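You operate a simulated robot arm through the tools that you are given. There is no shell and no other tool. Be economical: measure what you need, move in short steps, check, and stop when the job is done.

Carry out the task below with a simulated two-armed robot. There is one attempt and no reset: what you move stays moved.

JOB
Take the white mug and leave it on the right end of the setting bench. Take the grey foam pad and leave it on the second level from the bottom of the mould rack. Fetch the medium prop from the clear middle of the machine bench and stand it on the right end of the setting bench. Put the cups carton on the right end of the setting bench. Pick up the tall prop from the machine bench top with one hand, pass it to the other hand and put it on the clear middle of the machine bench. Fetch the green-topped sponge and set it on the middle board of the narrow rack. Lift the cream lid open. The order is free. Set down upright: white mug, medium prop, cups carton.
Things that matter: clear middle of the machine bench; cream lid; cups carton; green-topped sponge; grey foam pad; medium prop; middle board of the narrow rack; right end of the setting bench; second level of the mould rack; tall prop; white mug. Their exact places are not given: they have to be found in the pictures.

It is judged by the outcome, as a careful person would: the job done as asked, and still so three seconds after it is handed in. It fails if anything else is knocked over, pushed out of place, dropped, spilled or broken. Lids that push on must go on centred and level and be pressed home; caps that screw on are set level and turned clockwise until they are tight.

ROBOT AND FRAMES
Two 7-joint arms with two-finger parallel grippers on one trunk, on a base that drives. Base frame: it is fixed to the floor where the robot stands at the start and does not move with it; the origin is under the middle of the robot, x ahead of it, y to its left, z up; the surface under the hand at the start is at about z = 86. Units: cm, rad, N and s.
The left shoulder is at the start at [7, 13, 118.7], the right one opposite. With the tool pointing down near the work surface each hand reaches from about 20 to 52 cm from the robot's upright axis, wherever it stands, measured 20 degrees to its own side. Places, roughly: clear middle of the machine bench [-470, -120, 90]; cream lid [-730, -100, 100]; cups carton [-525, -125, 100]; green-topped sponge (7x5x4 cm) [-800, 280, 90]; grey foam pad (8x8x2 cm) [50, -80, 90]; medium prop (5x5x8 cm) [-460, -100, 90]; middle board of the narrow rack [-340, 460, 50]; right end of the setting bench [-330, -120, 80]; second level of the mould rack [80, 70, 60]; tall prop (5x5x11 cm) [-540, -100, 90]; white mug (11x8x9 cm) [50, -20, 90]. Payload 1.57 kg a hand.
The tool frame of a hand sits at the grasp point between the pads (the TCP): z along the fingers, y along the line on which they close. The tips reach 3 cm beyond it. Largest opening 8 cm; finger width 1.7, thickness 1.2; the body of the gripper, 4 by 8.2 cm, starts 8 cm behind the TCP.
Orientation is told as [roll, pitch, yaw] about the base's x, y, z axes, in that order, counted from this pose: with the fingers straight down and closing along the base's y, the tool's x points along the base's -x, its y along +y and its z along -z.

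CONTROLS
- The arms move only by the tool servo_tool. It takes "left_steps", "right_steps" or both (then of equal length, played together; a hand with none holds still); each is a list of rows, each a list of 7 numbers: the opening, from 0 (shut) to 1 (fully open), then the shift along the base's x, y, z in cm, then the turn, a rotation vector about the base's x, y, z in rad. In form: [[fingers, dx, dy, dz, ax, ay, az], ...]. A call has 1 to 20 rows; each row shifts and turns the commanded pose from where the row before left it. Rows are played at 5 a second. More than 5 cm and 0.15 rad between two rows, or a gripper value outside its range, and nothing of the call is played. A pose out of reach is approached as far as the arm can. The call stops where the force on the tool passes 40 N (or 10 N more than at its start, if that is more) or the arm is blocked; 0.2 s more then pass. The fingers move at their own pace (about 10.8 cm/s each) and stop on an object; they squeeze with about 22 N. The grip force told is the motor's: it shows also when the fingers shut on nothing. Time passes only in rows, and 0.2 s behind the last, so rows that do not move let the fingers close. The reply holds the time, the measured pose of the TCP, the force on the tool along the base axes, the opening and the grip force, in the units named above and with some noise, with the torque about the TCP (base axes, N m) and any sound that the robot's microphone picked up.
- Cameras (640 x 400 px; columns grow to the right, rows downward): "scene" is now at [12.26, 2.15, 140.14]; the picture's right is [0.11, -0.99, 0.00], its down [-0.67, -0.07, -0.74] and it looks along [0.74, 0.08, -0.67] (base axes); focal length 266 px, centre (320, 200). "left" rides on the left gripper at [7.2, 0.7, -12.2] in its tool frame; the picture's right is [-0.09, 1.00, 0.00], its down [-0.84, -0.08, -0.54] and it looks along [-0.54, -0.05, 0.84] (tool axes); focal length 238 px, centre (320, 200). "right" rides on the right gripper at [7.2, -0.7, -12.2] in its tool frame; the picture's right is [0.09, 1.00, 0.00], its down [-0.84, 0.08, -0.54] and it looks along [-0.54, 0.05, 0.84] (tool axes); focal length 238 px, centre (320, 200).
- grab_frame(camera): a new picture of that camera. It takes no simulated time.
- move_column(by): slides the trunk up (or, below 0, down) by that many cm; the arms and the scene camera ride with it, the base frame stays. It gives what a move gives, with no picture.
- base_move(legs): drives the robot by 1 to 6 legs, each [ahead, left, turn to the left] in cm, cm and rad, along the robot's own axes; the way and the turn of a leg run together, so that a leg with both is an arc; at most 150 cm and 3.142 rad a leg. The arms and the cameras ride along, it lands a little off, and it stops where it bumps. It gives what a move gives.
- pan_tilt(pan, tilt): turns the head with the scene camera to pan (to the left, within 1.501 rad either way) and tilt (down, from -0.506 to 1.204), counted from straight ahead of the robot. It gives what a move gives.
- pixel_to_xyz(camera, pixels): for up to 12 pixels [column, row] of the newest picture of that camera ("zoom" is the newest enlarged one), the place [x, y, z] in the base frame of the surface seen there, good to about 0.2 cm, but the place of the scene camera against the robot may be out by one fixed shift of up to 2.5 cm in any direction. It takes no simulated time.
- close_up(camera, box): a new picture of the part [left, top, right, bottom] of that camera's present view, enlarged. It takes no simulated time.
- job_done(): hands the job in; it is judged then, once.

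Work in short steps. Measure before you move; look again where a grasp or a placing could have gone wrong, and mend it. You have 138 turns and 180 pictures in all, those below and enlarged ones among them. Open the grippers and draw the arms clear of the work before you hand the job in, unless the task says otherwise; then end with one line.

The tools are called after "Request:" by a JSON object that holds its "op" and its "data". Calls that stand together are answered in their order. servo_tool: Moves the arms, as the interface text tells. Its arguments: {"type":"object","properties":{"left_steps":{"type":"array","items":{"type":"array","items":{"type":"number"}}},"right_steps":{"type":"array","items":{"type":"array","items":{"type":"number"}}}},"required":[]} The other tools are called the same way: move_column (by) slides the trunk up or down; base_move (legs) drives the base; pan_tilt (pan, tilt) turns the head that bears the scene camera; grab_frame (camera) takes a picture; pixel_to_xyz (camera, pixels) gives the place of the surface under pixels of a picture; close_up (camera, box) takes an enlarged picture of a part of a camera's view; job_done () hands the job in.

At the start:

```text
t: 0.0
left_ee_pos: [40.66, 20.34, 114.75]
left_orientation: [-0.002, 0.0, 0.0]
left_ft_force: [-1.1, -0.1, 0.7]
left_moment: [0.01, 0.02, -0.01]
left_finger_gap: 7.99
left_finger_force: 0.0
right_ee_pos: [41.44, -15.38, 110.27]
right_orientation: [0.001, 0.0, 0.0]
right_ft_force: [-0.3, -0.4, 0.6]
right_moment: [0.01, 0.01, 0.0]
right_finger_gap: 8.01
right_finger_force: 0.1
trunk travel left (down, up): [-82.5, 11.5]
robot x, y, heading: [-0.51, -0.46, 0.001]
head pan, tilt: [0.108, 0.735]
```

scene: 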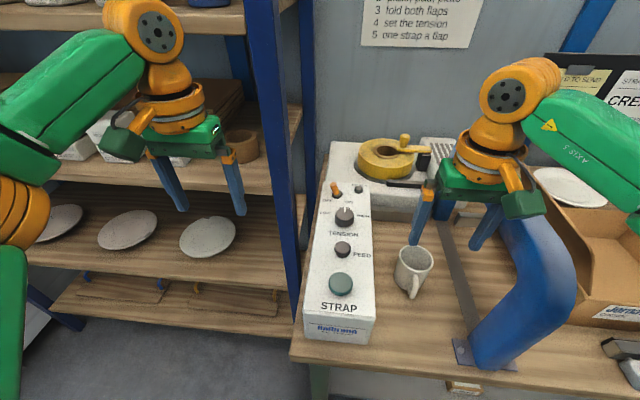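
right: 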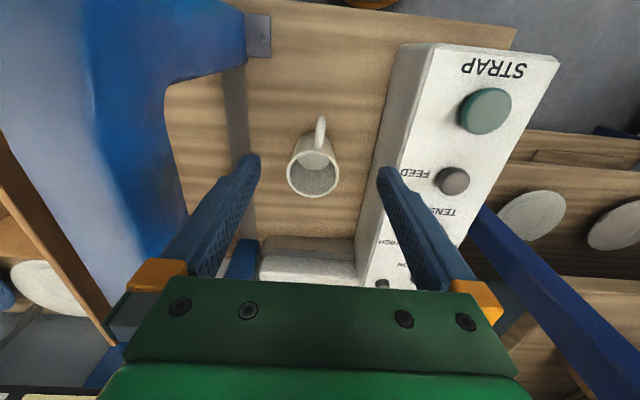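
left: 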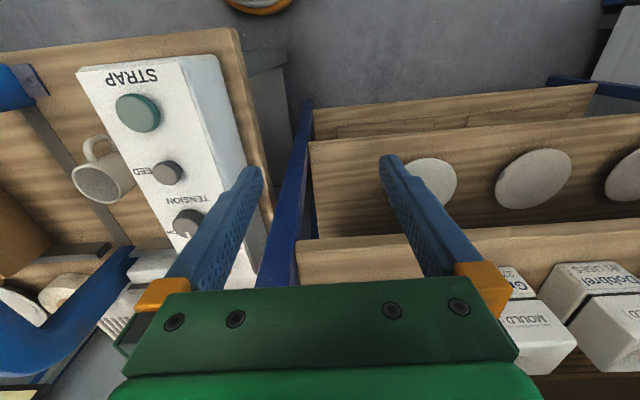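

The mug shows at (413,270) in the scene and (315,175) in the right hand's picture. I measure it in both to get the scene camera's shift.

Request:
{"op": "pixel_to_xyz", "data": {"camera": "right", "pixels": [[320, 122], [314, 140], [290, 175], [339, 175], [314, 195], [312, 180], [316, 158], [350, 215], [395, 150], [220, 130], [487, 110], [453, 180]]}}

Request:
{"op": "pixel_to_xyz", "data": {"camera": "scene", "pixels": [[340, 285], [342, 249], [413, 290], [398, 265], [431, 265], [415, 251], [390, 320], [450, 320], [480, 350], [600, 250]]}}

Request:
{"op": "pan_tilt", "data": {"pan": -0.7, "tilt": 0.7}}

Request:
{"op": "grab_frame", "data": {"camera": "scene"}}

```text
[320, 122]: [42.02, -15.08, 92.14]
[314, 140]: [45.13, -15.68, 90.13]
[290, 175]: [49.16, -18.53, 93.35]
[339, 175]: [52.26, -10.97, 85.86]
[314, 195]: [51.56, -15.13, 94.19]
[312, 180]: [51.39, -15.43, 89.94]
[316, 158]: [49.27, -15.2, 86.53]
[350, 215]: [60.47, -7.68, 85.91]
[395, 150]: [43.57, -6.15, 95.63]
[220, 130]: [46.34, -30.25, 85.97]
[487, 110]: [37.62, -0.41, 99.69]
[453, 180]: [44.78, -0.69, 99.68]
```

```text
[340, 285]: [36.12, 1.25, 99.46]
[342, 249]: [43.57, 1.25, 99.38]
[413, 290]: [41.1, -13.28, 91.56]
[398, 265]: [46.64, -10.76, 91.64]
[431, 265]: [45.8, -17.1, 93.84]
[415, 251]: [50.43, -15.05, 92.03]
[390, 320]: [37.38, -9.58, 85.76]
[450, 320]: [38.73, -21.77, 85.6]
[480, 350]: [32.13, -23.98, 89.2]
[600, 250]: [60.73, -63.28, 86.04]
```

```text
t: 1.1
left_ee_pos: [40.59, 20.32, 114.69]
left_orientation: [-0.002, -0.002, 0.001]
left_ft_force: [-0.6, 0.4, -0.2]
left_moment: [-0.05, 0.04, -0.03]
left_finger_gap: 8.0
left_finger_force: 0.0
right_ee_pos: [41.41, -15.28, 110.28]
right_orientation: [-0.001, 0.0, -0.002]
right_ft_force: [0.6, 0.5, -1.5]
right_moment: [-0.03, -0.02, -0.01]
right_finger_gap: 7.99
right_finger_force: 0.1
trunk travel left (down, up): [-82.5, 11.5]
robot x, y, heading: [0.08, -0.04, -0.003]
head pan, tilt: [-0.7, 0.7]
```

```text
176 pictures are left
```

scene: 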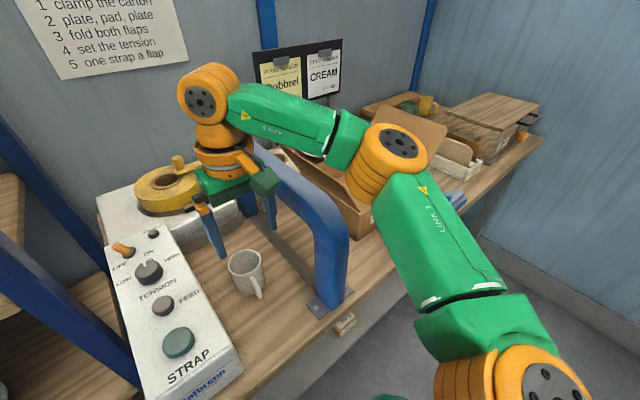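

The knobs read about (-1.3, +1.8, -0.3) off in the scene camera against the hand camera. I look closer at the mug, and look for the pad near [50,-80].

Request:
{"op": "close_up", "data": {"camera": "right", "box": [220, 90, 420, 215]}}

Request:
{"op": "pixel_to_xyz", "data": {"camera": "zoom", "pixels": [[320, 98], [316, 142], [316, 150], [224, 275], [382, 275], [300, 325], [300, 215], [310, 170], [388, 240], [530, 150], [460, 300], [90, 200]]}}

Request:
{"op": "pan_tilt", "data": {"pan": -1.2, "tilt": 0.5}}

Request:
{"op": "grab_frame", "data": {"camera": "scene"}}

```text
3.20 times, centred on (320, 152) of right
```

zoom: 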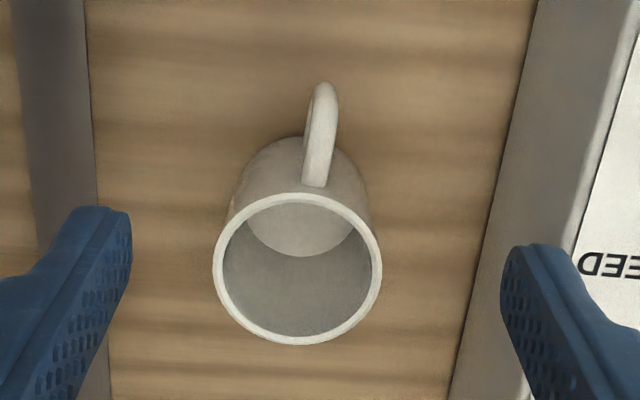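

```text
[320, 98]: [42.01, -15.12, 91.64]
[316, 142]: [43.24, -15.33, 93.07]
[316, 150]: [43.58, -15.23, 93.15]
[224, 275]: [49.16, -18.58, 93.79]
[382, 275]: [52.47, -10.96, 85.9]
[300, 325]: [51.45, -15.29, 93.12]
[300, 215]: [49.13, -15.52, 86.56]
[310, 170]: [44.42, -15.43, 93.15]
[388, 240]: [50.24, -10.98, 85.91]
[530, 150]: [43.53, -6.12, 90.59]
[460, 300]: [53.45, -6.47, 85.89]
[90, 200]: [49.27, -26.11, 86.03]
```

```text
t: 2.1
left_ee_pos: [40.67, 20.29, 114.66]
left_orientation: [-0.002, 0.0, 0.004]
left_ft_force: [-0.1, -0.4, 0.3]
left_moment: [0.01, 0.01, 0.0]
left_finger_gap: 7.99
left_finger_force: 0.1
right_ee_pos: [41.39, -15.38, 110.06]
right_orientation: [-0.002, -0.001, 0.0]
right_ft_force: [-0.1, -0.3, -0.9]
right_moment: [-0.03, 0.01, -0.03]
right_finger_gap: 7.99
right_finger_force: 0.1
trunk travel left (down, up): [-82.5, 11.5]
robot x, y, heading: [0.16, 0.11, -0.001]
head pan, tilt: [-1.201, 0.499]
```

```text
174 pictures are left
```

scene: 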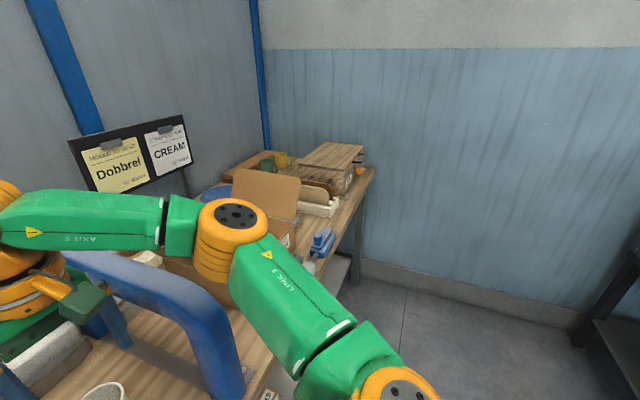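

The mug's rim is about 7.1 cm wide, centred near (48.7,-15.4), top at z≈94, and the handle points to -x. The blue arch may be in the right forearm's way, so I measure the arch and the forearm.

Request:
{"op": "pixel_to_xyz", "data": {"camera": "scene", "pixels": [[100, 262], [150, 280], [200, 320], [215, 380], [80, 290], [130, 230], [220, 235], [320, 240], [250, 230], [310, 267], [160, 200], [60, 245]]}}

Request:
{"op": "close_up", "data": {"camera": "scene", "box": [200, 120, 400, 245]}}

```text
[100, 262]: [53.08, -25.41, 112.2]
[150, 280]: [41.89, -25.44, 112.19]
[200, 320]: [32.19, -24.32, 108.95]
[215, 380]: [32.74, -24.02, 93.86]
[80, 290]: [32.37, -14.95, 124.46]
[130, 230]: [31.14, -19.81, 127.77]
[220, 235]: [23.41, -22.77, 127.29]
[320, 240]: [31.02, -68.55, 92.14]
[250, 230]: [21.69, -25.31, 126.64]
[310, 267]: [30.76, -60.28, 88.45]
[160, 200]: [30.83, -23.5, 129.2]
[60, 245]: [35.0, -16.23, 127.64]
```

```text
3.20 times, centred on (300, 182) of scene
```

zoom: 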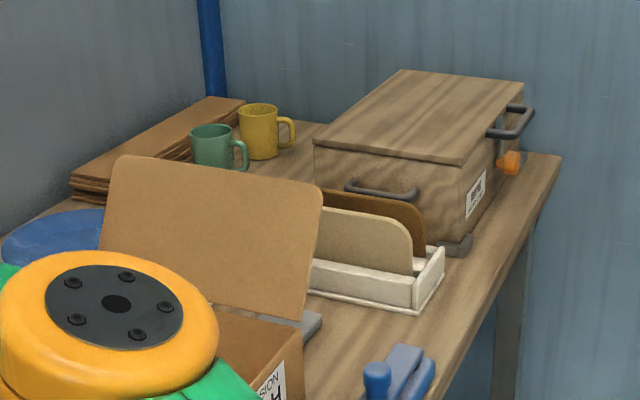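

The arch top is at z≈112.5, right under the right forearm, so I'll take the mug with the left hand. I raise the trunk and the right hand, then look at the left arm's shape.

Request:
{"op": "move_column", "data": {"by": 11}}

Request:
{"op": "servo_tool", "data": {"right_steps": [[1, -2, 0, 5, 0, 0, 0], [1, -3, 0, 4, 0, 0, 0], [1, -3, 0, 4, 0, 0, 0]]}}

Request:
{"op": "pan_tilt", "data": {"pan": 0.5, "tilt": 0.7}}

Request:
{"op": "grab_frame", "data": {"camera": "scene"}}

Request:
{"op": "pixel_to_xyz", "data": {"camera": "scene", "pixels": [[320, 200], [280, 60], [280, 120], [200, 120], [150, 200], [400, 300]]}}

```text
t: 3.5
left_ee_pos: [40.59, 20.46, 125.7]
left_orientation: [-0.002, 0.0, 0.001]
left_ft_force: [-0.8, 0.1, -0.6]
left_moment: [0.03, -0.05, -0.01]
left_finger_gap: 8.02
left_finger_force: 0.0
right_ee_pos: [41.42, -15.33, 121.17]
right_orientation: [0.001, 0.001, 0.001]
right_ft_force: [-0.7, -0.1, -0.8]
right_moment: [-0.01, 0.01, 0.03]
right_finger_gap: 7.99
right_finger_force: 0.0
trunk travel left (down, up): [-93.5, 0.5]
robot x, y, heading: [0.02, 0.03, -0.002]
head pan, tilt: [-1.201, 0.499]
```

```text
refused: row 1 steps farther than a row can; nothing moved
```

```text
t: 5.2
left_ee_pos: [40.63, 20.36, 125.68]
left_orientation: [-0.001, -0.001, 0.002]
left_ft_force: [0.5, 0.0, 0.1]
left_moment: [0.01, -0.05, -0.01]
left_finger_gap: 8.04
left_finger_force: 0.1
right_ee_pos: [41.38, -15.34, 121.27]
right_orientation: [0.0, 0.0, 0.0]
right_ft_force: [0.5, -0.6, 0.1]
right_moment: [0.0, -0.02, -0.06]
right_finger_gap: 8.0
right_finger_force: 0.1
trunk travel left (down, up): [-93.5, 0.5]
robot x, y, heading: [0.17, -0.03, -0.003]
head pan, tilt: [0.499, 0.7]
```

```text
172 pictures are left
```

scene: 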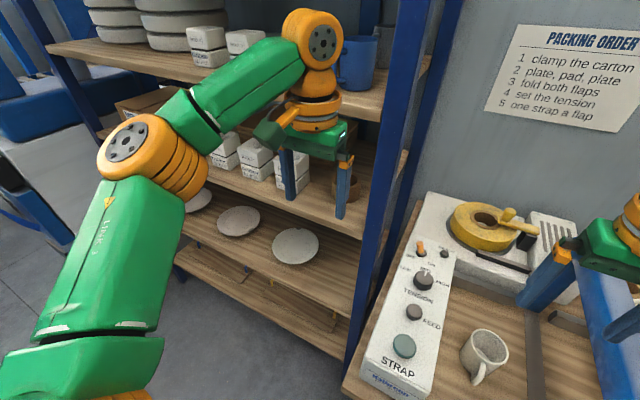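

```text
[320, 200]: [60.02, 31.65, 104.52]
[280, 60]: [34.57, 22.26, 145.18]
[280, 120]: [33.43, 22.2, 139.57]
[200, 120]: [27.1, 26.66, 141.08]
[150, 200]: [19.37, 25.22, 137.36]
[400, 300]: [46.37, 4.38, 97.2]
```

The forearm sits about 16 cm above the TCP, so it clears the strap box. I lift the right hand clear of the arch, then sidestep right 27 cm so that the left hand faces the mug.

Request:
{"op": "servo_tool", "data": {"right_steps": [[1, -2, 0, 4, 0, 0, 0], [1, -3, 0, 3, 0, 0, 0], [1, -3, 0, 3, 0, 0, 0]]}}

Request:
{"op": "base_move", "data": {"legs": [[0, -27, 0]]}}

Request:
{"op": "pan_tilt", "data": {"pan": 0.3, "tilt": 0.8}}

Request:
{"op": "grab_frame", "data": {"camera": "left"}}

Request:
{"op": "grab_frame", "data": {"camera": "scene"}}

```text
t: 6.0
left_ee_pos: [40.45, 20.36, 125.89]
left_orientation: [-0.002, -0.001, 0.002]
left_ft_force: [0.2, -0.3, -0.1]
left_moment: [0.02, -0.01, 0.01]
left_finger_gap: 7.99
left_finger_force: 0.0
right_ee_pos: [33.24, -15.3, 131.44]
right_orientation: [0.0, -0.003, 0.0]
right_ft_force: [-0.5, 0.2, -0.3]
right_moment: [-0.04, -0.01, -0.01]
right_finger_gap: 8.0
right_finger_force: 0.0
trunk travel left (down, up): [-93.5, 0.5]
robot x, y, heading: [0.02, 0.09, -0.002]
head pan, tilt: [0.499, 0.7]
```

```text
t: 7.9
left_ee_pos: [40.51, -6.52, 125.66]
left_orientation: [-0.004, 0.001, 0.004]
left_ft_force: [-0.4, 0.9, 0.4]
left_moment: [-0.06, -0.01, -0.01]
left_finger_gap: 7.97
left_finger_force: 0.0
right_ee_pos: [33.47, -42.03, 131.32]
right_orientation: [-0.003, 0.0, 0.001]
right_ft_force: [-0.6, 0.7, 0.2]
right_moment: [-0.06, 0.03, 0.01]
right_finger_gap: 8.01
right_finger_force: 0.0
trunk travel left (down, up): [-93.5, 0.5]
robot x, y, heading: [0.48, -27.13, -0.004]
head pan, tilt: [0.499, 0.7]
```

```text
t: 8.7
left_ee_pos: [40.71, -6.76, 125.67]
left_orientation: [-0.002, -0.001, 0.004]
left_ft_force: [-0.2, 0.4, 0.0]
left_moment: [0.01, 0.01, 0.02]
left_finger_gap: 7.98
left_finger_force: 0.1
right_ee_pos: [33.44, -42.35, 131.27]
right_orientation: [0.002, 0.0, 0.001]
right_ft_force: [-0.2, 0.3, 0.0]
right_moment: [0.06, 0.05, 0.03]
right_finger_gap: 7.98
right_finger_force: 0.1
trunk travel left (down, up): [-93.5, 0.5]
robot x, y, heading: [-0.03, -27.32, 0.004]
head pan, tilt: [0.3, 0.799]
```

```text
171 pictures are left
```

left: 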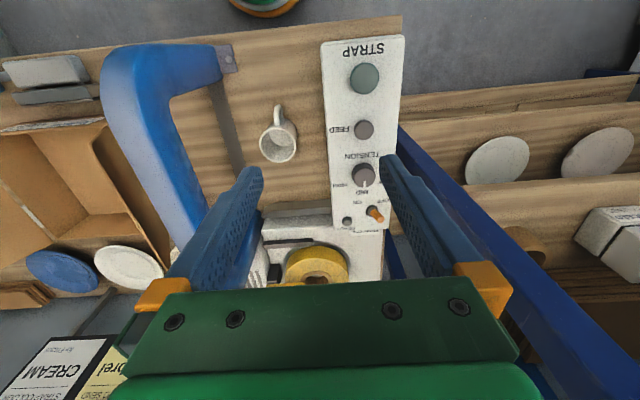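

```text
170 pictures are left
```

scene: 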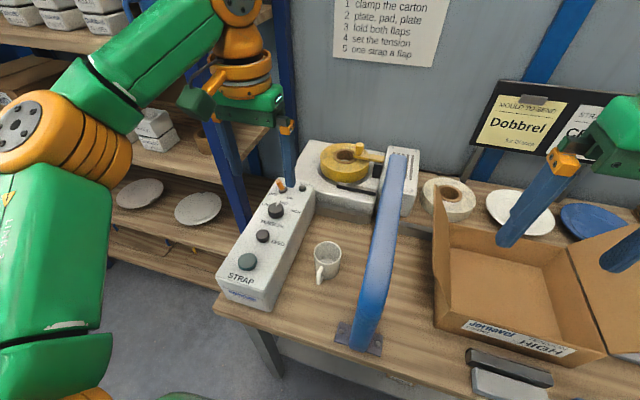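

The mug is at (325,258) in the scene. I move the left hand above the mug's left wall at (48.7,-12.1), half open, down to z≈100, and check.

Request:
{"op": "servo_tool", "data": {"left_steps": [[0.5, 4, -2.7, 0, 0, 0, 0], [0.5, 4, -2.7, 0, 0, 0, 0], [0.5, 0, 0, -5, 0, 0, 0], [0.5, 0, 0, -5, 0, 0, 0], [0.5, 0, 0, -5, 0, 0, 0], [0.5, 0, 0, -5, 0, 0, 0], [0.5, 0, 0, -5, 0, 0, 0], [0.5, 0, 0, 0, 0, 0, 0]]}}

Request:
{"op": "grab_frame", "data": {"camera": "left"}}

Request:
{"op": "grab_frame", "data": {"camera": "scene"}}

```text
t: 10.5
left_ee_pos: [45.94, -11.35, 100.18]
left_orientation: [-0.001, 0.0, 0.003]
left_ft_force: [-1.1, -0.1, 0.4]
left_moment: [0.01, 0.05, 0.04]
left_finger_gap: 3.99
left_finger_force: 0.2
left hand out of reach, approached as far as the arm can: row 2
right_ee_pos: [33.36, -42.58, 131.23]
right_orientation: [0.003, -0.001, 0.001]
right_ft_force: [1.8, -0.4, 0.2]
right_moment: [-0.04, -0.02, 0.01]
right_finger_gap: 8.0
right_finger_force: 0.0
trunk travel left (down, up): [-93.5, 0.5]
robot x, y, heading: [-0.09, -27.18, 0.002]
head pan, tilt: [0.3, 0.799]
```

```text
169 pictures are left
```

left: 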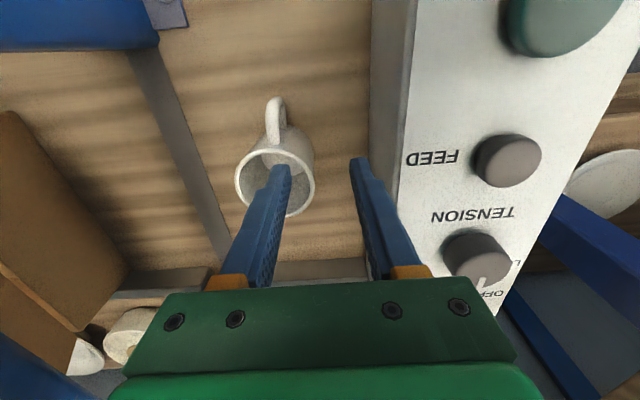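

```text
168 pictures are left
```

scene: 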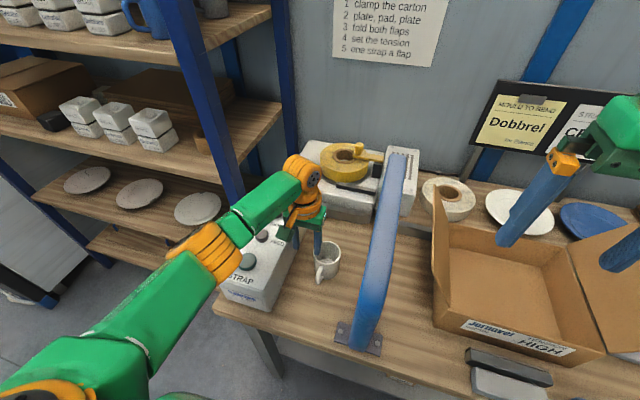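

The hand is at (45.9,-11.35,100), with the inner finger over the mug. I measure the rim and the arm's clearance over the strap box.

Request:
{"op": "pixel_to_xyz", "data": {"camera": "left", "pixels": [[237, 180], [314, 178], [296, 213], [248, 158], [310, 160], [275, 100], [400, 100]]}}

Request:
{"op": "pixel_to_xyz", "data": {"camera": "scene", "pixels": [[205, 245], [255, 205], [215, 275], [265, 215], [305, 165], [268, 236]]}}

```text
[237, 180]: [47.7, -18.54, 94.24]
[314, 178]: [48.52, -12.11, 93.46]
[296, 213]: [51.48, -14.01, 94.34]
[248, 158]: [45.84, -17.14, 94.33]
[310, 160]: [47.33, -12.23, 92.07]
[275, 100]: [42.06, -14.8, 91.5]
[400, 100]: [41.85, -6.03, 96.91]
```

```text
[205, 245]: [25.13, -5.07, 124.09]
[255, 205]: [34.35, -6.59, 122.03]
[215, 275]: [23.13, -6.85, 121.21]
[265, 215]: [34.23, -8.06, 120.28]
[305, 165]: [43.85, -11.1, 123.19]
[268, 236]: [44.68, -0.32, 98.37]
```

The left wall of the mug is at y≈-12, x≈48.3, and the forearm clears the box. I shift and come down over the wall to z≈91.8.

Request:
{"op": "servo_tool", "data": {"left_steps": [[0.5, 2.4, -0.7, -2, 0, 0, 0], [0.5, 0, 0, -2, 0, 0, 0], [0.5, 0, 0, -2.2, 0, 0, 0], [0.5, 0, 0, -2.2, 0, 0, 0], [0.5, 0, 0, 0, 0, 0, 0]]}}

Request:
{"op": "close_up", "data": {"camera": "left", "box": [160, 60, 480, 260]}}

```text
t: 11.7
left_ee_pos: [45.63, -11.47, 92.31]
left_orientation: [-0.001, 0.001, 0.002]
left_ft_force: [0.0, -0.4, 0.1]
left_moment: [0.01, 0.0, 0.02]
left_finger_gap: 4.01
left_finger_force: 0.0
left hand out of reach, approached as far as the arm can: row 1, 2, 3, 4
right_ee_pos: [33.45, -42.45, 131.29]
right_orientation: [0.003, 0.0, 0.0]
right_ft_force: [0.5, -0.4, -0.4]
right_moment: [0.0, 0.01, 0.0]
right_finger_gap: 7.99
right_finger_force: 0.2
trunk travel left (down, up): [-93.5, 0.5]
robot x, y, heading: [0.0, -27.59, 0.002]
head pan, tilt: [0.3, 0.799]
```

```text
2.00 times, centred on (320, 160) of left
```

zoom: 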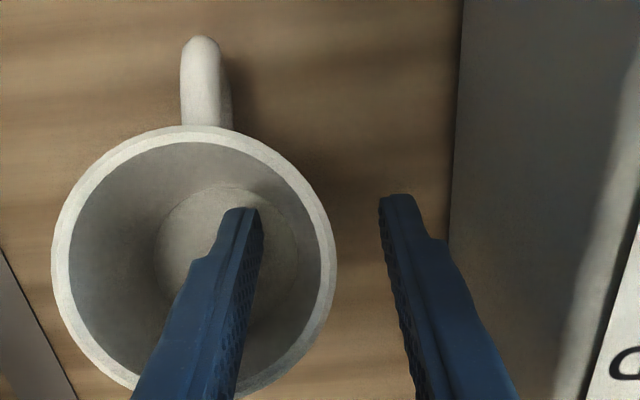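

Reach ends at x=45.6, with the finger inside the mug. I drive the base 2.7 cm ahead to bring the fingers to the wall's middle.

Request:
{"op": "base_move", "data": {"legs": [[2.7, 0, 0]]}}

Request:
{"op": "close_up", "data": {"camera": "left", "box": [160, 60, 480, 260]}}

```text
t: 12.5
left_ee_pos: [47.96, -11.29, 92.56]
left_orientation: [0.0, -0.005, 0.004]
left_ft_force: [0.1, -0.6, -0.2]
left_moment: [-0.02, -0.01, -0.01]
left_finger_gap: 3.99
left_finger_force: 0.1
right_ee_pos: [35.55, -42.44, 131.5]
right_orientation: [0.0, -0.004, 0.001]
right_ft_force: [-0.2, 0.1, -0.5]
right_moment: [-0.02, -0.09, 0.02]
right_finger_gap: 8.02
right_finger_force: 0.1
trunk travel left (down, up): [-93.5, 0.5]
robot x, y, heading: [2.72, -27.55, -0.0]
head pan, tilt: [0.3, 0.799]
```

```text
2.00 times, centred on (320, 160) of left
```

zoom: 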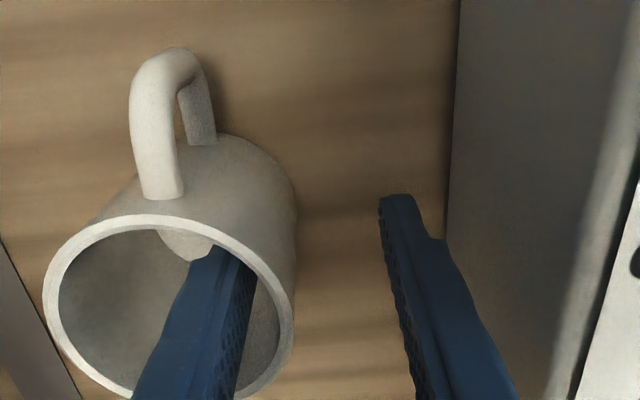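

The hand is now at x=48.0, centred on the wall. I close the fingers on it.

Request:
{"op": "servo_tool", "data": {"left_steps": [[0.5, 0, -0.6, 0, 0, 0, 0], [0, 0, 0, 0, 0, 0, 0], [0, 0, 0, 0, 0, 0, 0], [0, 0, 0, 0, 0, 0, 0]]}}

Request:
{"op": "close_up", "data": {"camera": "left", "box": [160, 60, 480, 260]}}

```text
t: 13.5
left_ee_pos: [48.41, -11.8, 92.25]
left_orientation: [-0.001, 0.003, 0.003]
left_ft_force: [0.1, 0.9, -2.3]
left_moment: [0.01, -0.02, 0.0]
left_finger_gap: 0.58
left_finger_force: 21.7
right_ee_pos: [36.31, -42.56, 131.17]
right_orientation: [-0.001, 0.0, 0.001]
right_ft_force: [0.8, 0.6, 0.3]
right_moment: [-0.01, 0.02, -0.03]
right_finger_gap: 8.0
right_finger_force: 0.0
trunk travel left (down, up): [-93.5, 0.5]
robot x, y, heading: [2.74, -27.21, 0.004]
head pan, tilt: [0.3, 0.799]
```

```text
2.00 times, centred on (320, 160) of left
```

zoom: 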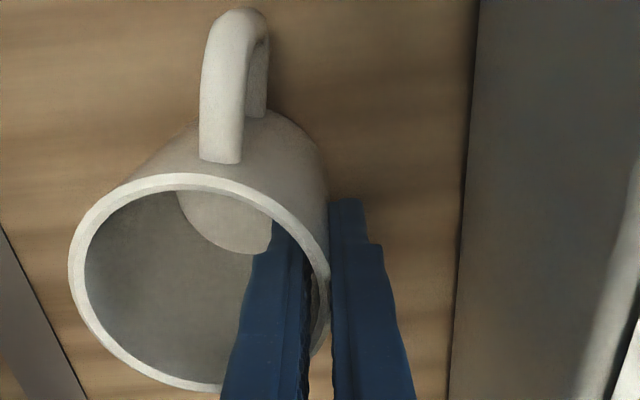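

The wall is gripped (gap 0.58, 22 N). I lift the mug and pull it back toward the robot, then look for the pad to the right.

Request:
{"op": "servo_tool", "data": {"left_steps": [[0, 0, 0, 2, 0, 0, 0], [0, 0, 0, 4, 0, 0, 0], [0, 0, 0, 5, 0, 0, 0], [0, 0, 0, 5, 0, 0, 0], [0, 0, 0, 5, 0, 0, 0], [0, 0, 0, 5, 0, 0, 0], [0, -4, 1, 0, 0, 0, 0], [0, -4, 1, 0, 0, 0, 0], [0, -4, 1, 0, 0, 0, 0]]}}

Request:
{"op": "pan_tilt", "data": {"pan": -0.7, "tilt": 0.8}}

Request:
{"op": "grab_frame", "data": {"camera": "scene"}}

Request:
{"op": "grab_frame", "data": {"camera": "left"}}

Request:
{"op": "grab_frame", "data": {"camera": "right"}}

```text
t: 15.5
left_ee_pos: [36.15, -9.0, 118.49]
left_orientation: [-0.002, 0.002, 0.003]
left_ft_force: [-0.3, -0.4, -2.2]
left_moment: [0.1, -0.07, 0.0]
left_finger_gap: 0.49
left_finger_force: 21.9
right_ee_pos: [35.98, -42.44, 131.34]
right_orientation: [-0.002, -0.001, 0.002]
right_ft_force: [-0.2, -0.8, -0.1]
right_moment: [0.02, -0.01, 0.01]
right_finger_gap: 8.04
right_finger_force: 0.0
trunk travel left (down, up): [-93.5, 0.5]
robot x, y, heading: [2.71, -26.99, 0.002]
head pan, tilt: [0.3, 0.799]
```

```text
t: 16.8
left_ee_pos: [36.39, -8.87, 118.4]
left_orientation: [-0.001, 0.004, 0.004]
left_ft_force: [1.1, -0.8, -3.8]
left_moment: [0.08, -0.02, 0.03]
left_finger_gap: 0.36
left_finger_force: 22.0
right_ee_pos: [36.22, -42.3, 131.25]
right_orientation: [0.001, 0.002, 0.001]
right_ft_force: [0.1, 0.9, -0.5]
right_moment: [0.01, 0.0, -0.01]
right_finger_gap: 8.02
right_finger_force: 0.1
trunk travel left (down, up): [-93.5, 0.5]
robot x, y, heading: [2.67, -27.16, 0.0]
head pan, tilt: [-0.7, 0.799]
```

```text
164 pictures are left
```

scene: 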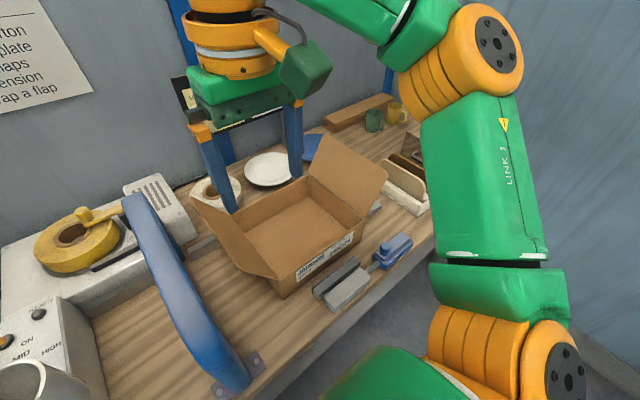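

```text
163 pictures are left
```

left: 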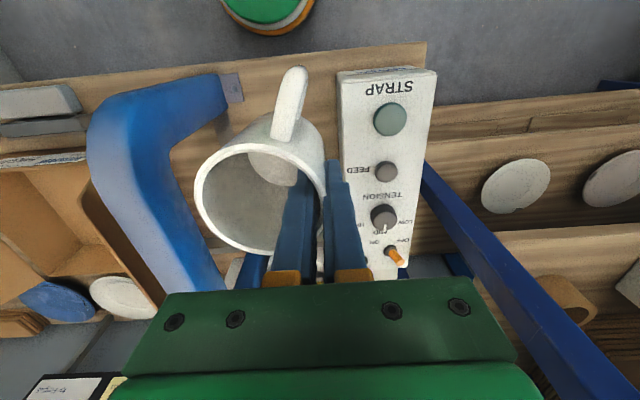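

```text
162 pictures are left
```

right: 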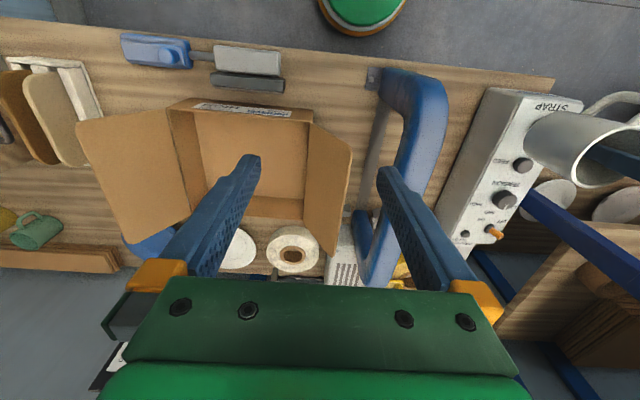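

The mug is held firmly. I zoom on the area round the carton to identify the foam pad.

Request:
{"op": "close_up", "data": {"camera": "scene", "box": [280, 110, 440, 330]}}

Request:
{"op": "pixel_to_xyz", "data": {"camera": "scene", "pixels": [[347, 292], [335, 278], [392, 250], [408, 170], [405, 200], [270, 170], [320, 190], [340, 170], [300, 240]]}}

Request:
{"op": "pixel_to_xyz", "data": {"camera": "right", "pixels": [[248, 60], [245, 82], [160, 48], [50, 115], [245, 160], [330, 150], [130, 160], [90, 100]]}}

```text
1.82 times, centred on (360, 220) of scene
```

zoom: 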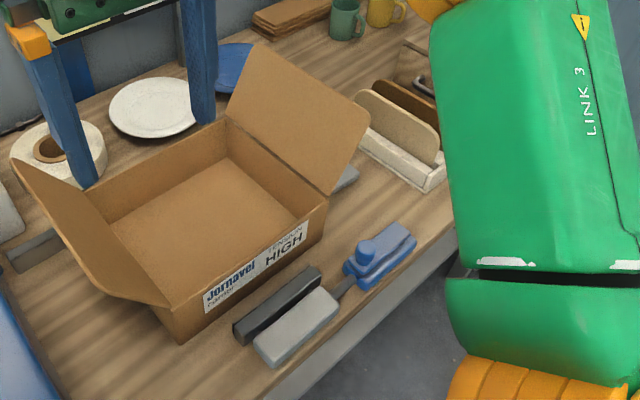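

```text
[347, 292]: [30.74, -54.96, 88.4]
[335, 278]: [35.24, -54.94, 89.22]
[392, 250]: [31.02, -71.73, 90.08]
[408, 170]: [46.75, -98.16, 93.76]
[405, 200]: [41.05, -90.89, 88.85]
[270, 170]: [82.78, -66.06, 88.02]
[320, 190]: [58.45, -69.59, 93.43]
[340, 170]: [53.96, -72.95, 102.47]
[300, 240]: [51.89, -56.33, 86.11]
```

```text
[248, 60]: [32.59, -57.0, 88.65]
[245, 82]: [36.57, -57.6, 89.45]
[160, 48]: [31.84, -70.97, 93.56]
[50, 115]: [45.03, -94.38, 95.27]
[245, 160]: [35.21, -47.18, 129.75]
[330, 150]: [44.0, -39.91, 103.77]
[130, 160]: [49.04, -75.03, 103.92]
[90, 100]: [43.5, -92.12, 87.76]
```

A grey thing peeks out from behind the right flap at (374,208) in the scene, so the pad lies under the flap. I back off, so the mug clears the arch, go right and look from there.

Request:
{"op": "pixel_to_xyz", "data": {"camera": "zoom", "pixels": [[345, 180], [350, 174], [340, 188]]}}

Request:
{"op": "base_move", "data": {"legs": [[-20, 0, 0], [0, -55, 0]]}}

Request:
{"op": "pan_tilt", "data": {"pan": 0.1, "tilt": 0.65}}

Request:
{"op": "grab_frame", "data": {"camera": "scene"}}

Request:
{"op": "grab_frame", "data": {"camera": "right"}}

```text
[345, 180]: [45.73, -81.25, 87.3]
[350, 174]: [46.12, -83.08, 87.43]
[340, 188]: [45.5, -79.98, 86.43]
```

```text
t: 21.1
left_ee_pos: [16.23, -63.45, 118.36]
left_orientation: [-0.004, 0.001, 0.004]
left_ft_force: [-1.0, -0.2, -2.5]
left_moment: [0.05, 0.0, -0.02]
left_finger_gap: 0.35
left_finger_force: 21.8
right_ee_pos: [15.96, -96.86, 131.27]
right_orientation: [-0.003, 0.001, 0.001]
right_ft_force: [-0.8, -0.3, 0.0]
right_moment: [-0.03, 0.02, 0.0]
right_finger_gap: 7.99
right_finger_force: 0.0
trunk travel left (down, up): [-93.5, 0.5]
robot x, y, heading: [-17.74, -81.78, 0.006]
head pan, tilt: [-0.7, 0.799]
```

```text
t: 22.2
left_ee_pos: [16.05, -63.56, 118.41]
left_orientation: [-0.001, 0.002, 0.005]
left_ft_force: [-0.5, 0.3, -2.3]
left_moment: [0.1, -0.04, 0.03]
left_finger_gap: 0.34
left_finger_force: 22.0
right_ee_pos: [15.9, -97.04, 131.24]
right_orientation: [-0.001, -0.001, 0.001]
right_ft_force: [0.5, 0.5, 0.6]
right_moment: [0.01, 0.02, -0.01]
right_finger_gap: 8.0
right_finger_force: 0.1
trunk travel left (down, up): [-93.5, 0.5]
robot x, y, heading: [-18.16, -81.88, -0.002]
head pan, tilt: [0.099, 0.649]
```

```text
160 pictures are left
```

scene: 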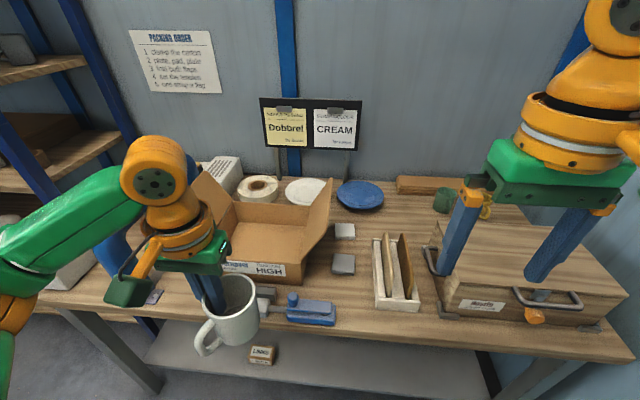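

```text
159 pictures are left
```

right: 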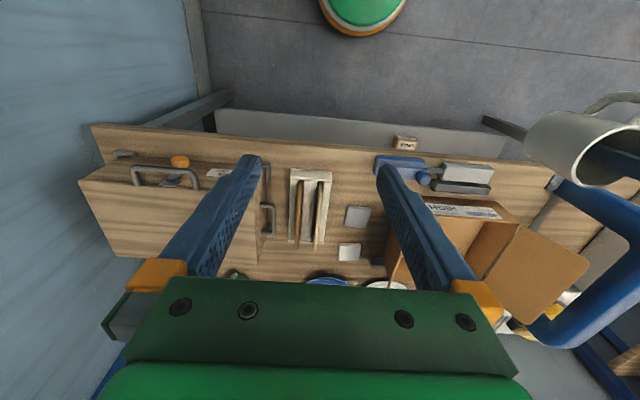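

Two pads show: a darker grey one at (344,264) in the scene (357,217 in the right picture) and a lighter one behind it at (345,231). I zoom and measure.

Request:
{"op": "close_up", "data": {"camera": "right", "box": [270, 140, 430, 290]}}

Request:
{"op": "pixel_to_xyz", "data": {"camera": "right", "pixels": [[357, 216], [348, 207], [369, 208], [346, 224], [367, 226], [349, 252], [341, 244], [358, 245], [388, 240], [300, 215], [320, 215], [335, 225]]}}

Request:
{"op": "close_up", "data": {"camera": "scene", "box": [270, 190, 430, 310]}}

```text
2.67 times, centred on (350, 215) of right
```

zoom: 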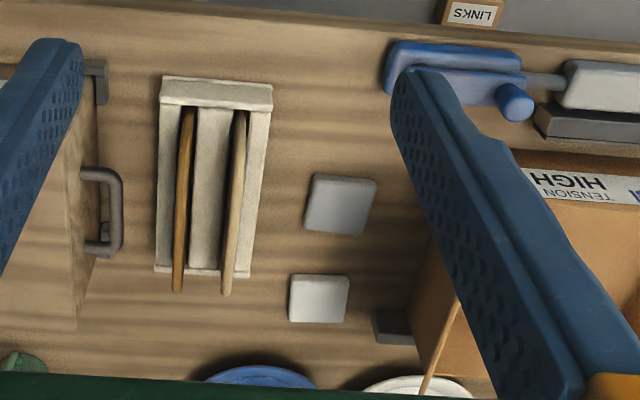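

```text
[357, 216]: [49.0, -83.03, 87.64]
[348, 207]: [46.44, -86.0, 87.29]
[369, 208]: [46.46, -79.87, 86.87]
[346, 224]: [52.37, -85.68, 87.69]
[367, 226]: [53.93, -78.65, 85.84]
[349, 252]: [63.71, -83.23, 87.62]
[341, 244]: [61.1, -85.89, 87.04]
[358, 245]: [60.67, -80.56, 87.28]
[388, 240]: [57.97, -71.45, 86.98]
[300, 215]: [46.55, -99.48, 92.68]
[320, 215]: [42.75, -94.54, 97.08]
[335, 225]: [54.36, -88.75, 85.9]
```

```text
3.33 times, centred on (350, 250) of scene
```

zoom: 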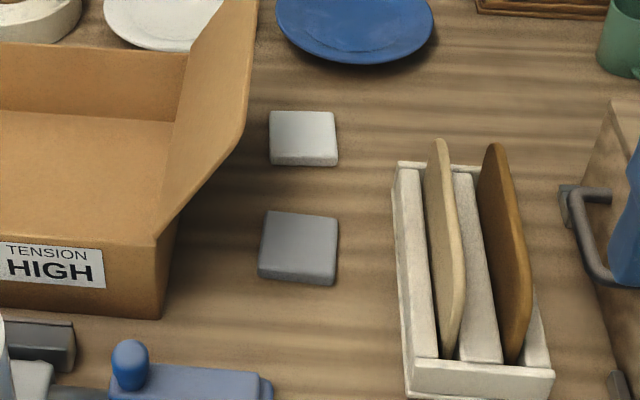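

The darker pad is the grey one, centred near (49,-83), top z≈87.6. I measure its corners and the flap before choosing how to grasp it.

Request:
{"op": "pixel_to_xyz", "data": {"camera": "zoom", "pixels": [[270, 214], [335, 219], [335, 272], [262, 266], [300, 240], [250, 30], [245, 110], [180, 200], [395, 200], [405, 330], [440, 145], [272, 160]]}}

Request:
{"op": "pixel_to_xyz", "data": {"camera": "scene", "pixels": [[326, 185], [330, 178], [200, 180], [340, 338], [100, 310], [560, 355]]}}

```text
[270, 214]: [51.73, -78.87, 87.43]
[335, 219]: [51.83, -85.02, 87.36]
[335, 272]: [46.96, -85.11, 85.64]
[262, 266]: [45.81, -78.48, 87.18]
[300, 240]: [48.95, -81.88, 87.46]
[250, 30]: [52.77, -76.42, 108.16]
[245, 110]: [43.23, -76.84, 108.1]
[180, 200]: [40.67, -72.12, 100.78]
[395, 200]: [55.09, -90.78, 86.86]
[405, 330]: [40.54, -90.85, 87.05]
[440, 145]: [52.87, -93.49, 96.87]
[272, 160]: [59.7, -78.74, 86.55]
```

```text
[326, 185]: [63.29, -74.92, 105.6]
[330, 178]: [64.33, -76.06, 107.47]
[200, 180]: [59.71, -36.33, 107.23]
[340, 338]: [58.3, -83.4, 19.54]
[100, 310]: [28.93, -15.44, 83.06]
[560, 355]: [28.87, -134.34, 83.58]
```

The flap tip overhangs to about y≈-78.6 at z≈108, and the plate holder starts at y≈-91. I'll grasp the pad with the fingers closing along x (yaw +90°), slightly right of its centre. I turn the wrist in free space first and tuck the mug in.

Request:
{"op": "servo_tool", "data": {"right_steps": [[1, 0, 0, 0, 0, 0, 0.143], [1, 0, 0, 0, 0, 0, 0.143], [1, 0, 0, 0, 0, 0, 0.143], [1, 0, 0, 0, 0, 0, 0.143], [1, 0, 0, 0, 0, 0, 0.143], [1, 0, 0, 0, 0, 0, 0.143], [1, 0, 0, 0, 0, 0, 0.143], [1, 0, 0, 0, 0, 0, 0.143], [1, 0, 0, 0, 0, 0, 0.143], [1, 0, 0, 0, 0, 0, 0.143], [1, 0, 0, 0, 0, 0, 0.141]], "left_steps": [[0, -2, 0, 2, 0, 0, 0], [0, -2, 0, 2, 0, 0, 0], [0, -2, 0, 2, 0, 0, 0], [0, 0, 0, 2, 0, 0, 0], [0, 0, 0, 0, 0, 0, 0], [0, 0, 0, 0, 0, 0, 0], [0, 0, 0, 0, 0, 0, 0], [0, 0, 0, 0, 0, 0, 0], [0, 0, 0, 0, 0, 0, 0], [0, 0, 0, 0, 0, 0, 0], [0, 0, 0, 0, 0, 0, 0]]}}

Request:
{"op": "base_move", "data": {"legs": [[18, 13, 0]]}}

Request:
{"op": "move_column", "data": {"by": -6}}

Request:
{"op": "pan_tilt", "data": {"pan": -0.3, "tilt": 0.8}}

Request:
{"op": "grab_frame", "data": {"camera": "scene"}}

Request:
{"op": "grab_frame", "data": {"camera": "right"}}

```text
t: 24.6
left_ee_pos: [10.03, -63.55, 126.43]
left_orientation: [-0.002, 0.0, 0.005]
left_ft_force: [-0.3, 0.8, -2.2]
left_moment: [0.08, -0.03, 0.01]
left_finger_gap: 0.34
left_finger_force: 21.8
right_ee_pos: [7.36, -91.52, 126.22]
right_orientation: [0.0, 0.001, 1.573]
right_ft_force: [0.0, 0.6, -0.6]
right_moment: [0.02, 0.01, -0.03]
right_finger_gap: 8.01
right_finger_force: 0.1
right hand out of reach, approached as far as the arm can: row 6, 7, 8, 9, 10, 11
trunk travel left (down, up): [-93.5, 0.5]
robot x, y, heading: [-17.91, -81.81, 0.001]
head pan, tilt: [0.099, 0.649]
```

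```text
t: 26.4
left_ee_pos: [27.76, -50.76, 126.64]
left_orientation: [0.003, -0.002, 0.006]
left_ft_force: [0.2, -0.1, -3.0]
left_moment: [0.07, -0.04, 0.01]
left_finger_gap: 0.35
left_finger_force: 21.9
right_ee_pos: [24.94, -78.78, 126.36]
right_orientation: [-0.003, -0.005, 1.571]
right_ft_force: [-0.4, -0.7, -0.5]
right_moment: [0.0, -0.04, -0.01]
right_finger_gap: 8.02
right_finger_force: 0.2
trunk travel left (down, up): [-93.5, 0.5]
robot x, y, heading: [0.51, -68.9, 0.007]
head pan, tilt: [0.099, 0.649]
```

```text
t: 27.4
left_ee_pos: [28.12, -50.53, 120.45]
left_orientation: [-0.003, 0.003, 0.006]
left_ft_force: [0.8, 0.3, -2.2]
left_moment: [0.1, -0.01, -0.02]
left_finger_gap: 0.35
left_finger_force: 22.4
right_ee_pos: [25.49, -78.56, 120.12]
right_orientation: [0.0, 0.001, 1.572]
right_ft_force: [-0.7, -0.5, -0.5]
right_moment: [0.03, -0.01, 0.02]
right_finger_gap: 7.99
right_finger_force: 0.1
trunk travel left (down, up): [-87.5, 6.5]
robot x, y, heading: [0.64, -68.89, 0.002]
head pan, tilt: [0.099, 0.649]
```

```text
t: 28.2
left_ee_pos: [28.06, -50.54, 120.47]
left_orientation: [0.0, 0.001, 0.004]
left_ft_force: [0.2, 0.8, -2.8]
left_moment: [0.09, -0.01, -0.01]
left_finger_gap: 0.36
left_finger_force: 21.3
right_ee_pos: [25.41, -78.57, 120.26]
right_orientation: [0.001, -0.001, 1.573]
right_ft_force: [0.4, 0.5, -0.4]
right_moment: [0.01, 0.0, 0.01]
right_finger_gap: 8.01
right_finger_force: 0.1
trunk travel left (down, up): [-87.5, 6.5]
robot x, y, heading: [0.42, -68.79, -0.0]
head pan, tilt: [-0.3, 0.799]
```

```text
156 pictures are left
```

scene: 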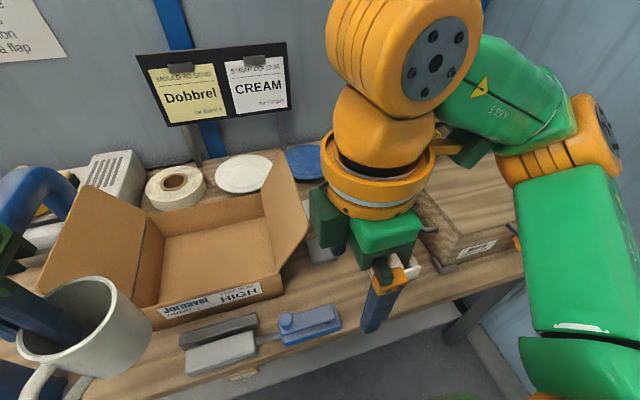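

```text
155 pictures are left
```

right: 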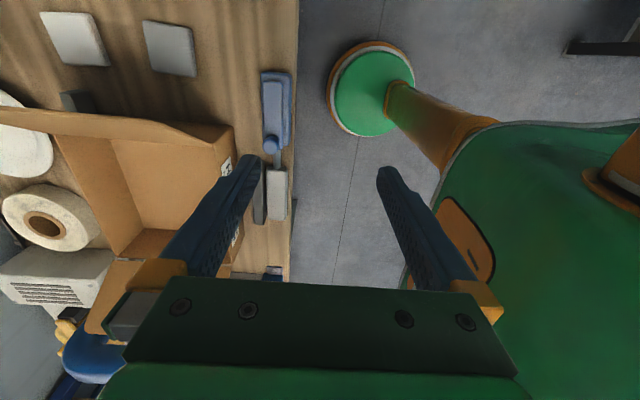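

The turn worked. The pad is at (170,48) in the right picture, and I measure its corners there.

Request:
{"op": "pixel_to_xyz", "data": {"camera": "right", "pixels": [[145, 23], [189, 31], [195, 72], [153, 67], [170, 48], [75, 40], [108, 112], [205, 125], [270, 100]]}}

```text
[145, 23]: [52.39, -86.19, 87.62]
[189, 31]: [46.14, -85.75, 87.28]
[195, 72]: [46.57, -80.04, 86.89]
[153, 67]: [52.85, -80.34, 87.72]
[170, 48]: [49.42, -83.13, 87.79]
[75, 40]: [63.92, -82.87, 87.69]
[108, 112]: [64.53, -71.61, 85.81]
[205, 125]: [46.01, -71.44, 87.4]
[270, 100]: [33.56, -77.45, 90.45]
```

The pad is centred at (49.5,-83.1) and turned about -4°. I move right to y≈-84.5, drive 5 cm nearer, and reach forward while coming down, staying clear of the flap.

Request:
{"op": "servo_tool", "data": {"right_steps": [[1, 0, -3, 0, 0, 0, -0.07], [1, 0, -3, 0, 0, 0, 0], [1, 0, 0, 0, 0, 0, 0]]}}

Request:
{"op": "base_move", "data": {"legs": [[5, 0, 0]]}}

Request:
{"op": "servo_tool", "data": {"right_steps": [[1, 3, 0, -4, 0, 0, 0], [1, 3, 0, -4, 0, 0, 0], [1, 3.5, 0, -3, 0, 0, 0], [1, 3.5, 0, -3, 0, 0, 0], [1, 3, 0, -3, 0, 0, 0], [1, 3, 0, 0, 0, 0, 0], [1, 0, 0, 0, 0, 0, 0]]}}

Request:
{"op": "grab_frame", "data": {"camera": "scene"}}

Request:
{"op": "grab_frame", "data": {"camera": "right"}}

```text
t: 29.0
left_ee_pos: [28.11, -50.51, 120.46]
left_orientation: [-0.002, 0.003, 0.004]
left_ft_force: [-0.2, -0.5, -2.5]
left_moment: [0.05, -0.02, -0.01]
left_finger_gap: 0.34
left_finger_force: 22.3
right_ee_pos: [23.89, -83.19, 119.51]
right_orientation: [0.001, 0.001, 1.502]
right_ft_force: [0.3, 0.2, -0.2]
right_moment: [0.0, 0.01, 0.02]
right_finger_gap: 8.0
right_finger_force: 0.0
right hand out of reach, approached as far as the arm can: row 1, 2
trunk travel left (down, up): [-87.5, 6.5]
robot x, y, heading: [0.36, -68.81, -0.0]
head pan, tilt: [-0.3, 0.799]
```

```text
t: 29.9
left_ee_pos: [32.24, -50.53, 120.62]
left_orientation: [-0.001, -0.007, 0.004]
left_ft_force: [-1.3, 0.2, -2.2]
left_moment: [0.06, -0.08, -0.03]
left_finger_gap: 0.36
left_finger_force: 21.9
right_ee_pos: [27.92, -83.12, 119.7]
right_orientation: [-0.01, -0.001, 1.501]
right_ft_force: [-0.8, -0.3, -0.1]
right_moment: [-0.01, -0.1, 0.01]
right_finger_gap: 8.0
right_finger_force: 0.1
trunk travel left (down, up): [-87.5, 6.5]
robot x, y, heading: [5.46, -68.91, 0.004]
head pan, tilt: [-0.3, 0.799]
```

```text
t: 31.6
left_ee_pos: [33.04, -50.48, 120.53]
left_orientation: [-0.001, 0.0, 0.004]
left_ft_force: [0.1, 0.7, -2.9]
left_moment: [0.06, -0.02, -0.02]
left_finger_gap: 0.38
left_finger_force: 22.1
right_ee_pos: [33.05, -79.5, 110.15]
right_orientation: [-0.001, -0.001, 1.5]
right_ft_force: [0.1, 0.3, 0.1]
right_moment: [0.0, -0.01, 0.02]
right_finger_gap: 7.99
right_finger_force: 0.2
right hand out of reach, approached as far as the arm can: row 1, 2, 3, 4, 5, 6
trunk travel left (down, up): [-87.5, 6.5]
robot x, y, heading: [5.53, -68.93, 0.005]
head pan, tilt: [-0.3, 0.799]
```

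```text
154 pictures are left
```

scene: 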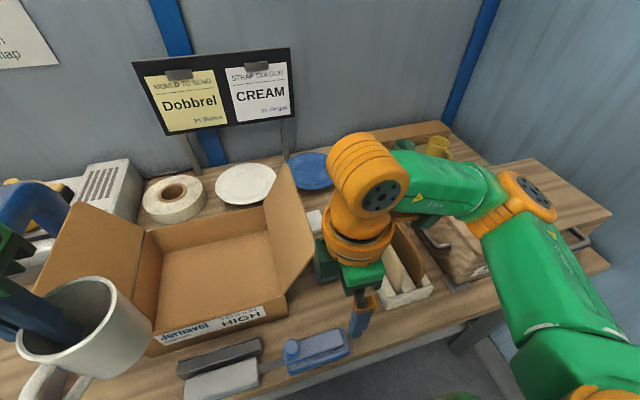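

```text
153 pictures are left
```

right: 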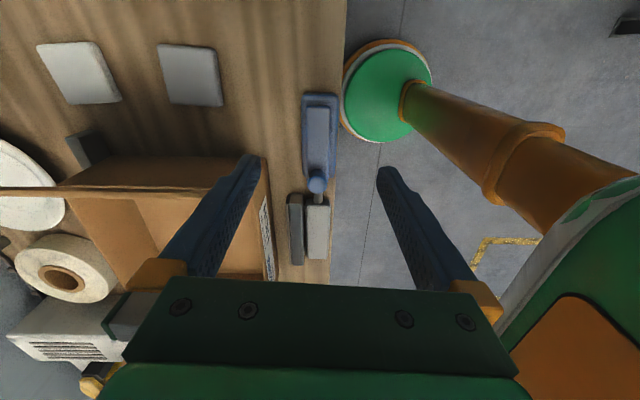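

Yaw +90° puts the target out of the right arm's reach. I'll grasp at yaw≈0 (closing along y) instead, with the hand pitched back so that the wrist stays clear of the flap. First I lift and turn back.

Request:
{"op": "servo_tool", "data": {"right_steps": [[1, -2, -1, 4, 0, 0, -0.143], [1, -2, -1, 4, 0, 0, -0.143], [1, 0, 0, 0, 0, 0, -0.143], [1, 0, 0, 0, 0, 0, -0.143], [1, 0, 0, 0, 0, 0, -0.143], [1, 0, 0, 0, 0, 0, -0.143], [1, 0, 0, 0, 0, 0, -0.143], [1, 0, 0, 0, 0, 0, -0.143], [1, 0, 0, 0, 0, 0, -0.143], [1, 0, 0, 0, 0, 0, -0.143], [1, 0, 0, 0, 0, 0, -0.143], [1, 0, 0, 0, 0, -0.13, 0], [1, 0, 0, 0, 0, -0.13, 0], [1, 0, 0, 0, 0, -0.12, 0], [1, 0, 0, 0, 0, -0.12, 0]]}}

Request:
{"op": "grab_frame", "data": {"camera": "right"}}

```text
t: 34.4
left_ee_pos: [33.13, -50.46, 120.36]
left_orientation: [0.0, 0.002, 0.009]
left_ft_force: [-0.6, 0.2, -2.9]
left_moment: [0.06, -0.02, -0.02]
left_finger_gap: 0.34
left_finger_force: 21.8
right_ee_pos: [29.02, -81.6, 118.27]
right_orientation: [0.022, -0.254, -0.086]
right_ft_force: [37.9, -11.6, 31.1]
right_moment: [1.45, 7.93, 0.99]
right_finger_gap: 8.03
right_finger_force: 0.1
trunk travel left (down, up): [-87.5, 6.5]
robot x, y, heading: [5.49, -68.48, 0.003]
head pan, tilt: [-0.3, 0.799]
stopped in row 14 (right hand): the force on the tool passed its limit at 196 N (the readings are from after the stop); the commanded pose is now the measured one
```

```text
152 pictures are left
```

right: 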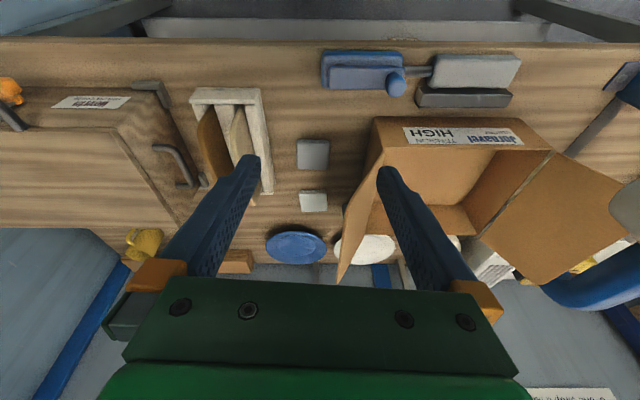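

The tool hit the robot itself (pitching too close to the body). I undo a little, move forward to x≈40, and look.

Request:
{"op": "servo_tool", "data": {"right_steps": [[1, 1, 0, 0, 0, 0.1, 0], [1, 2, 0, 0, 0, 0.1, 0], [1, 3, -1, 0, 0, 0, 0], [1, 3, -1, 0, 0, 0, 0], [1, 0, 0, 0, 0, 0, 0]]}}

Request:
{"op": "grab_frame", "data": {"camera": "scene"}}

```text
t: 35.6
left_ee_pos: [33.1, -50.58, 120.38]
left_orientation: [-0.001, 0.001, 0.007]
left_ft_force: [0.4, 0.0, -2.3]
left_moment: [0.07, -0.02, 0.0]
left_finger_gap: 0.34
left_finger_force: 21.7
right_ee_pos: [38.21, -83.45, 118.25]
right_orientation: [0.003, -0.056, -0.079]
right_ft_force: [-0.7, -0.3, -0.1]
right_moment: [-0.03, 0.0, 0.01]
right_finger_gap: 7.99
right_finger_force: 0.0
trunk travel left (down, up): [-87.5, 6.5]
robot x, y, heading: [5.56, -68.44, 0.007]
head pan, tilt: [-0.3, 0.799]
```

```text
151 pictures are left
```

scene: 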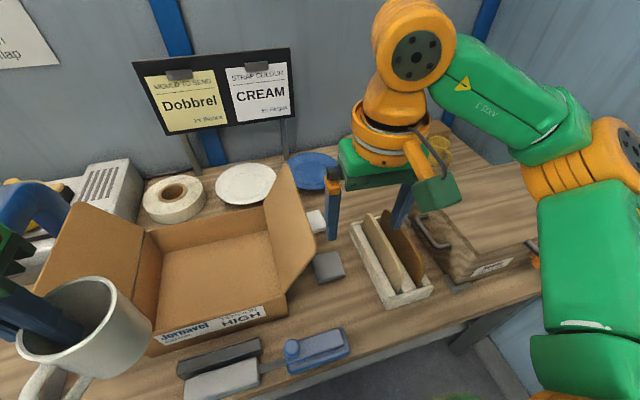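

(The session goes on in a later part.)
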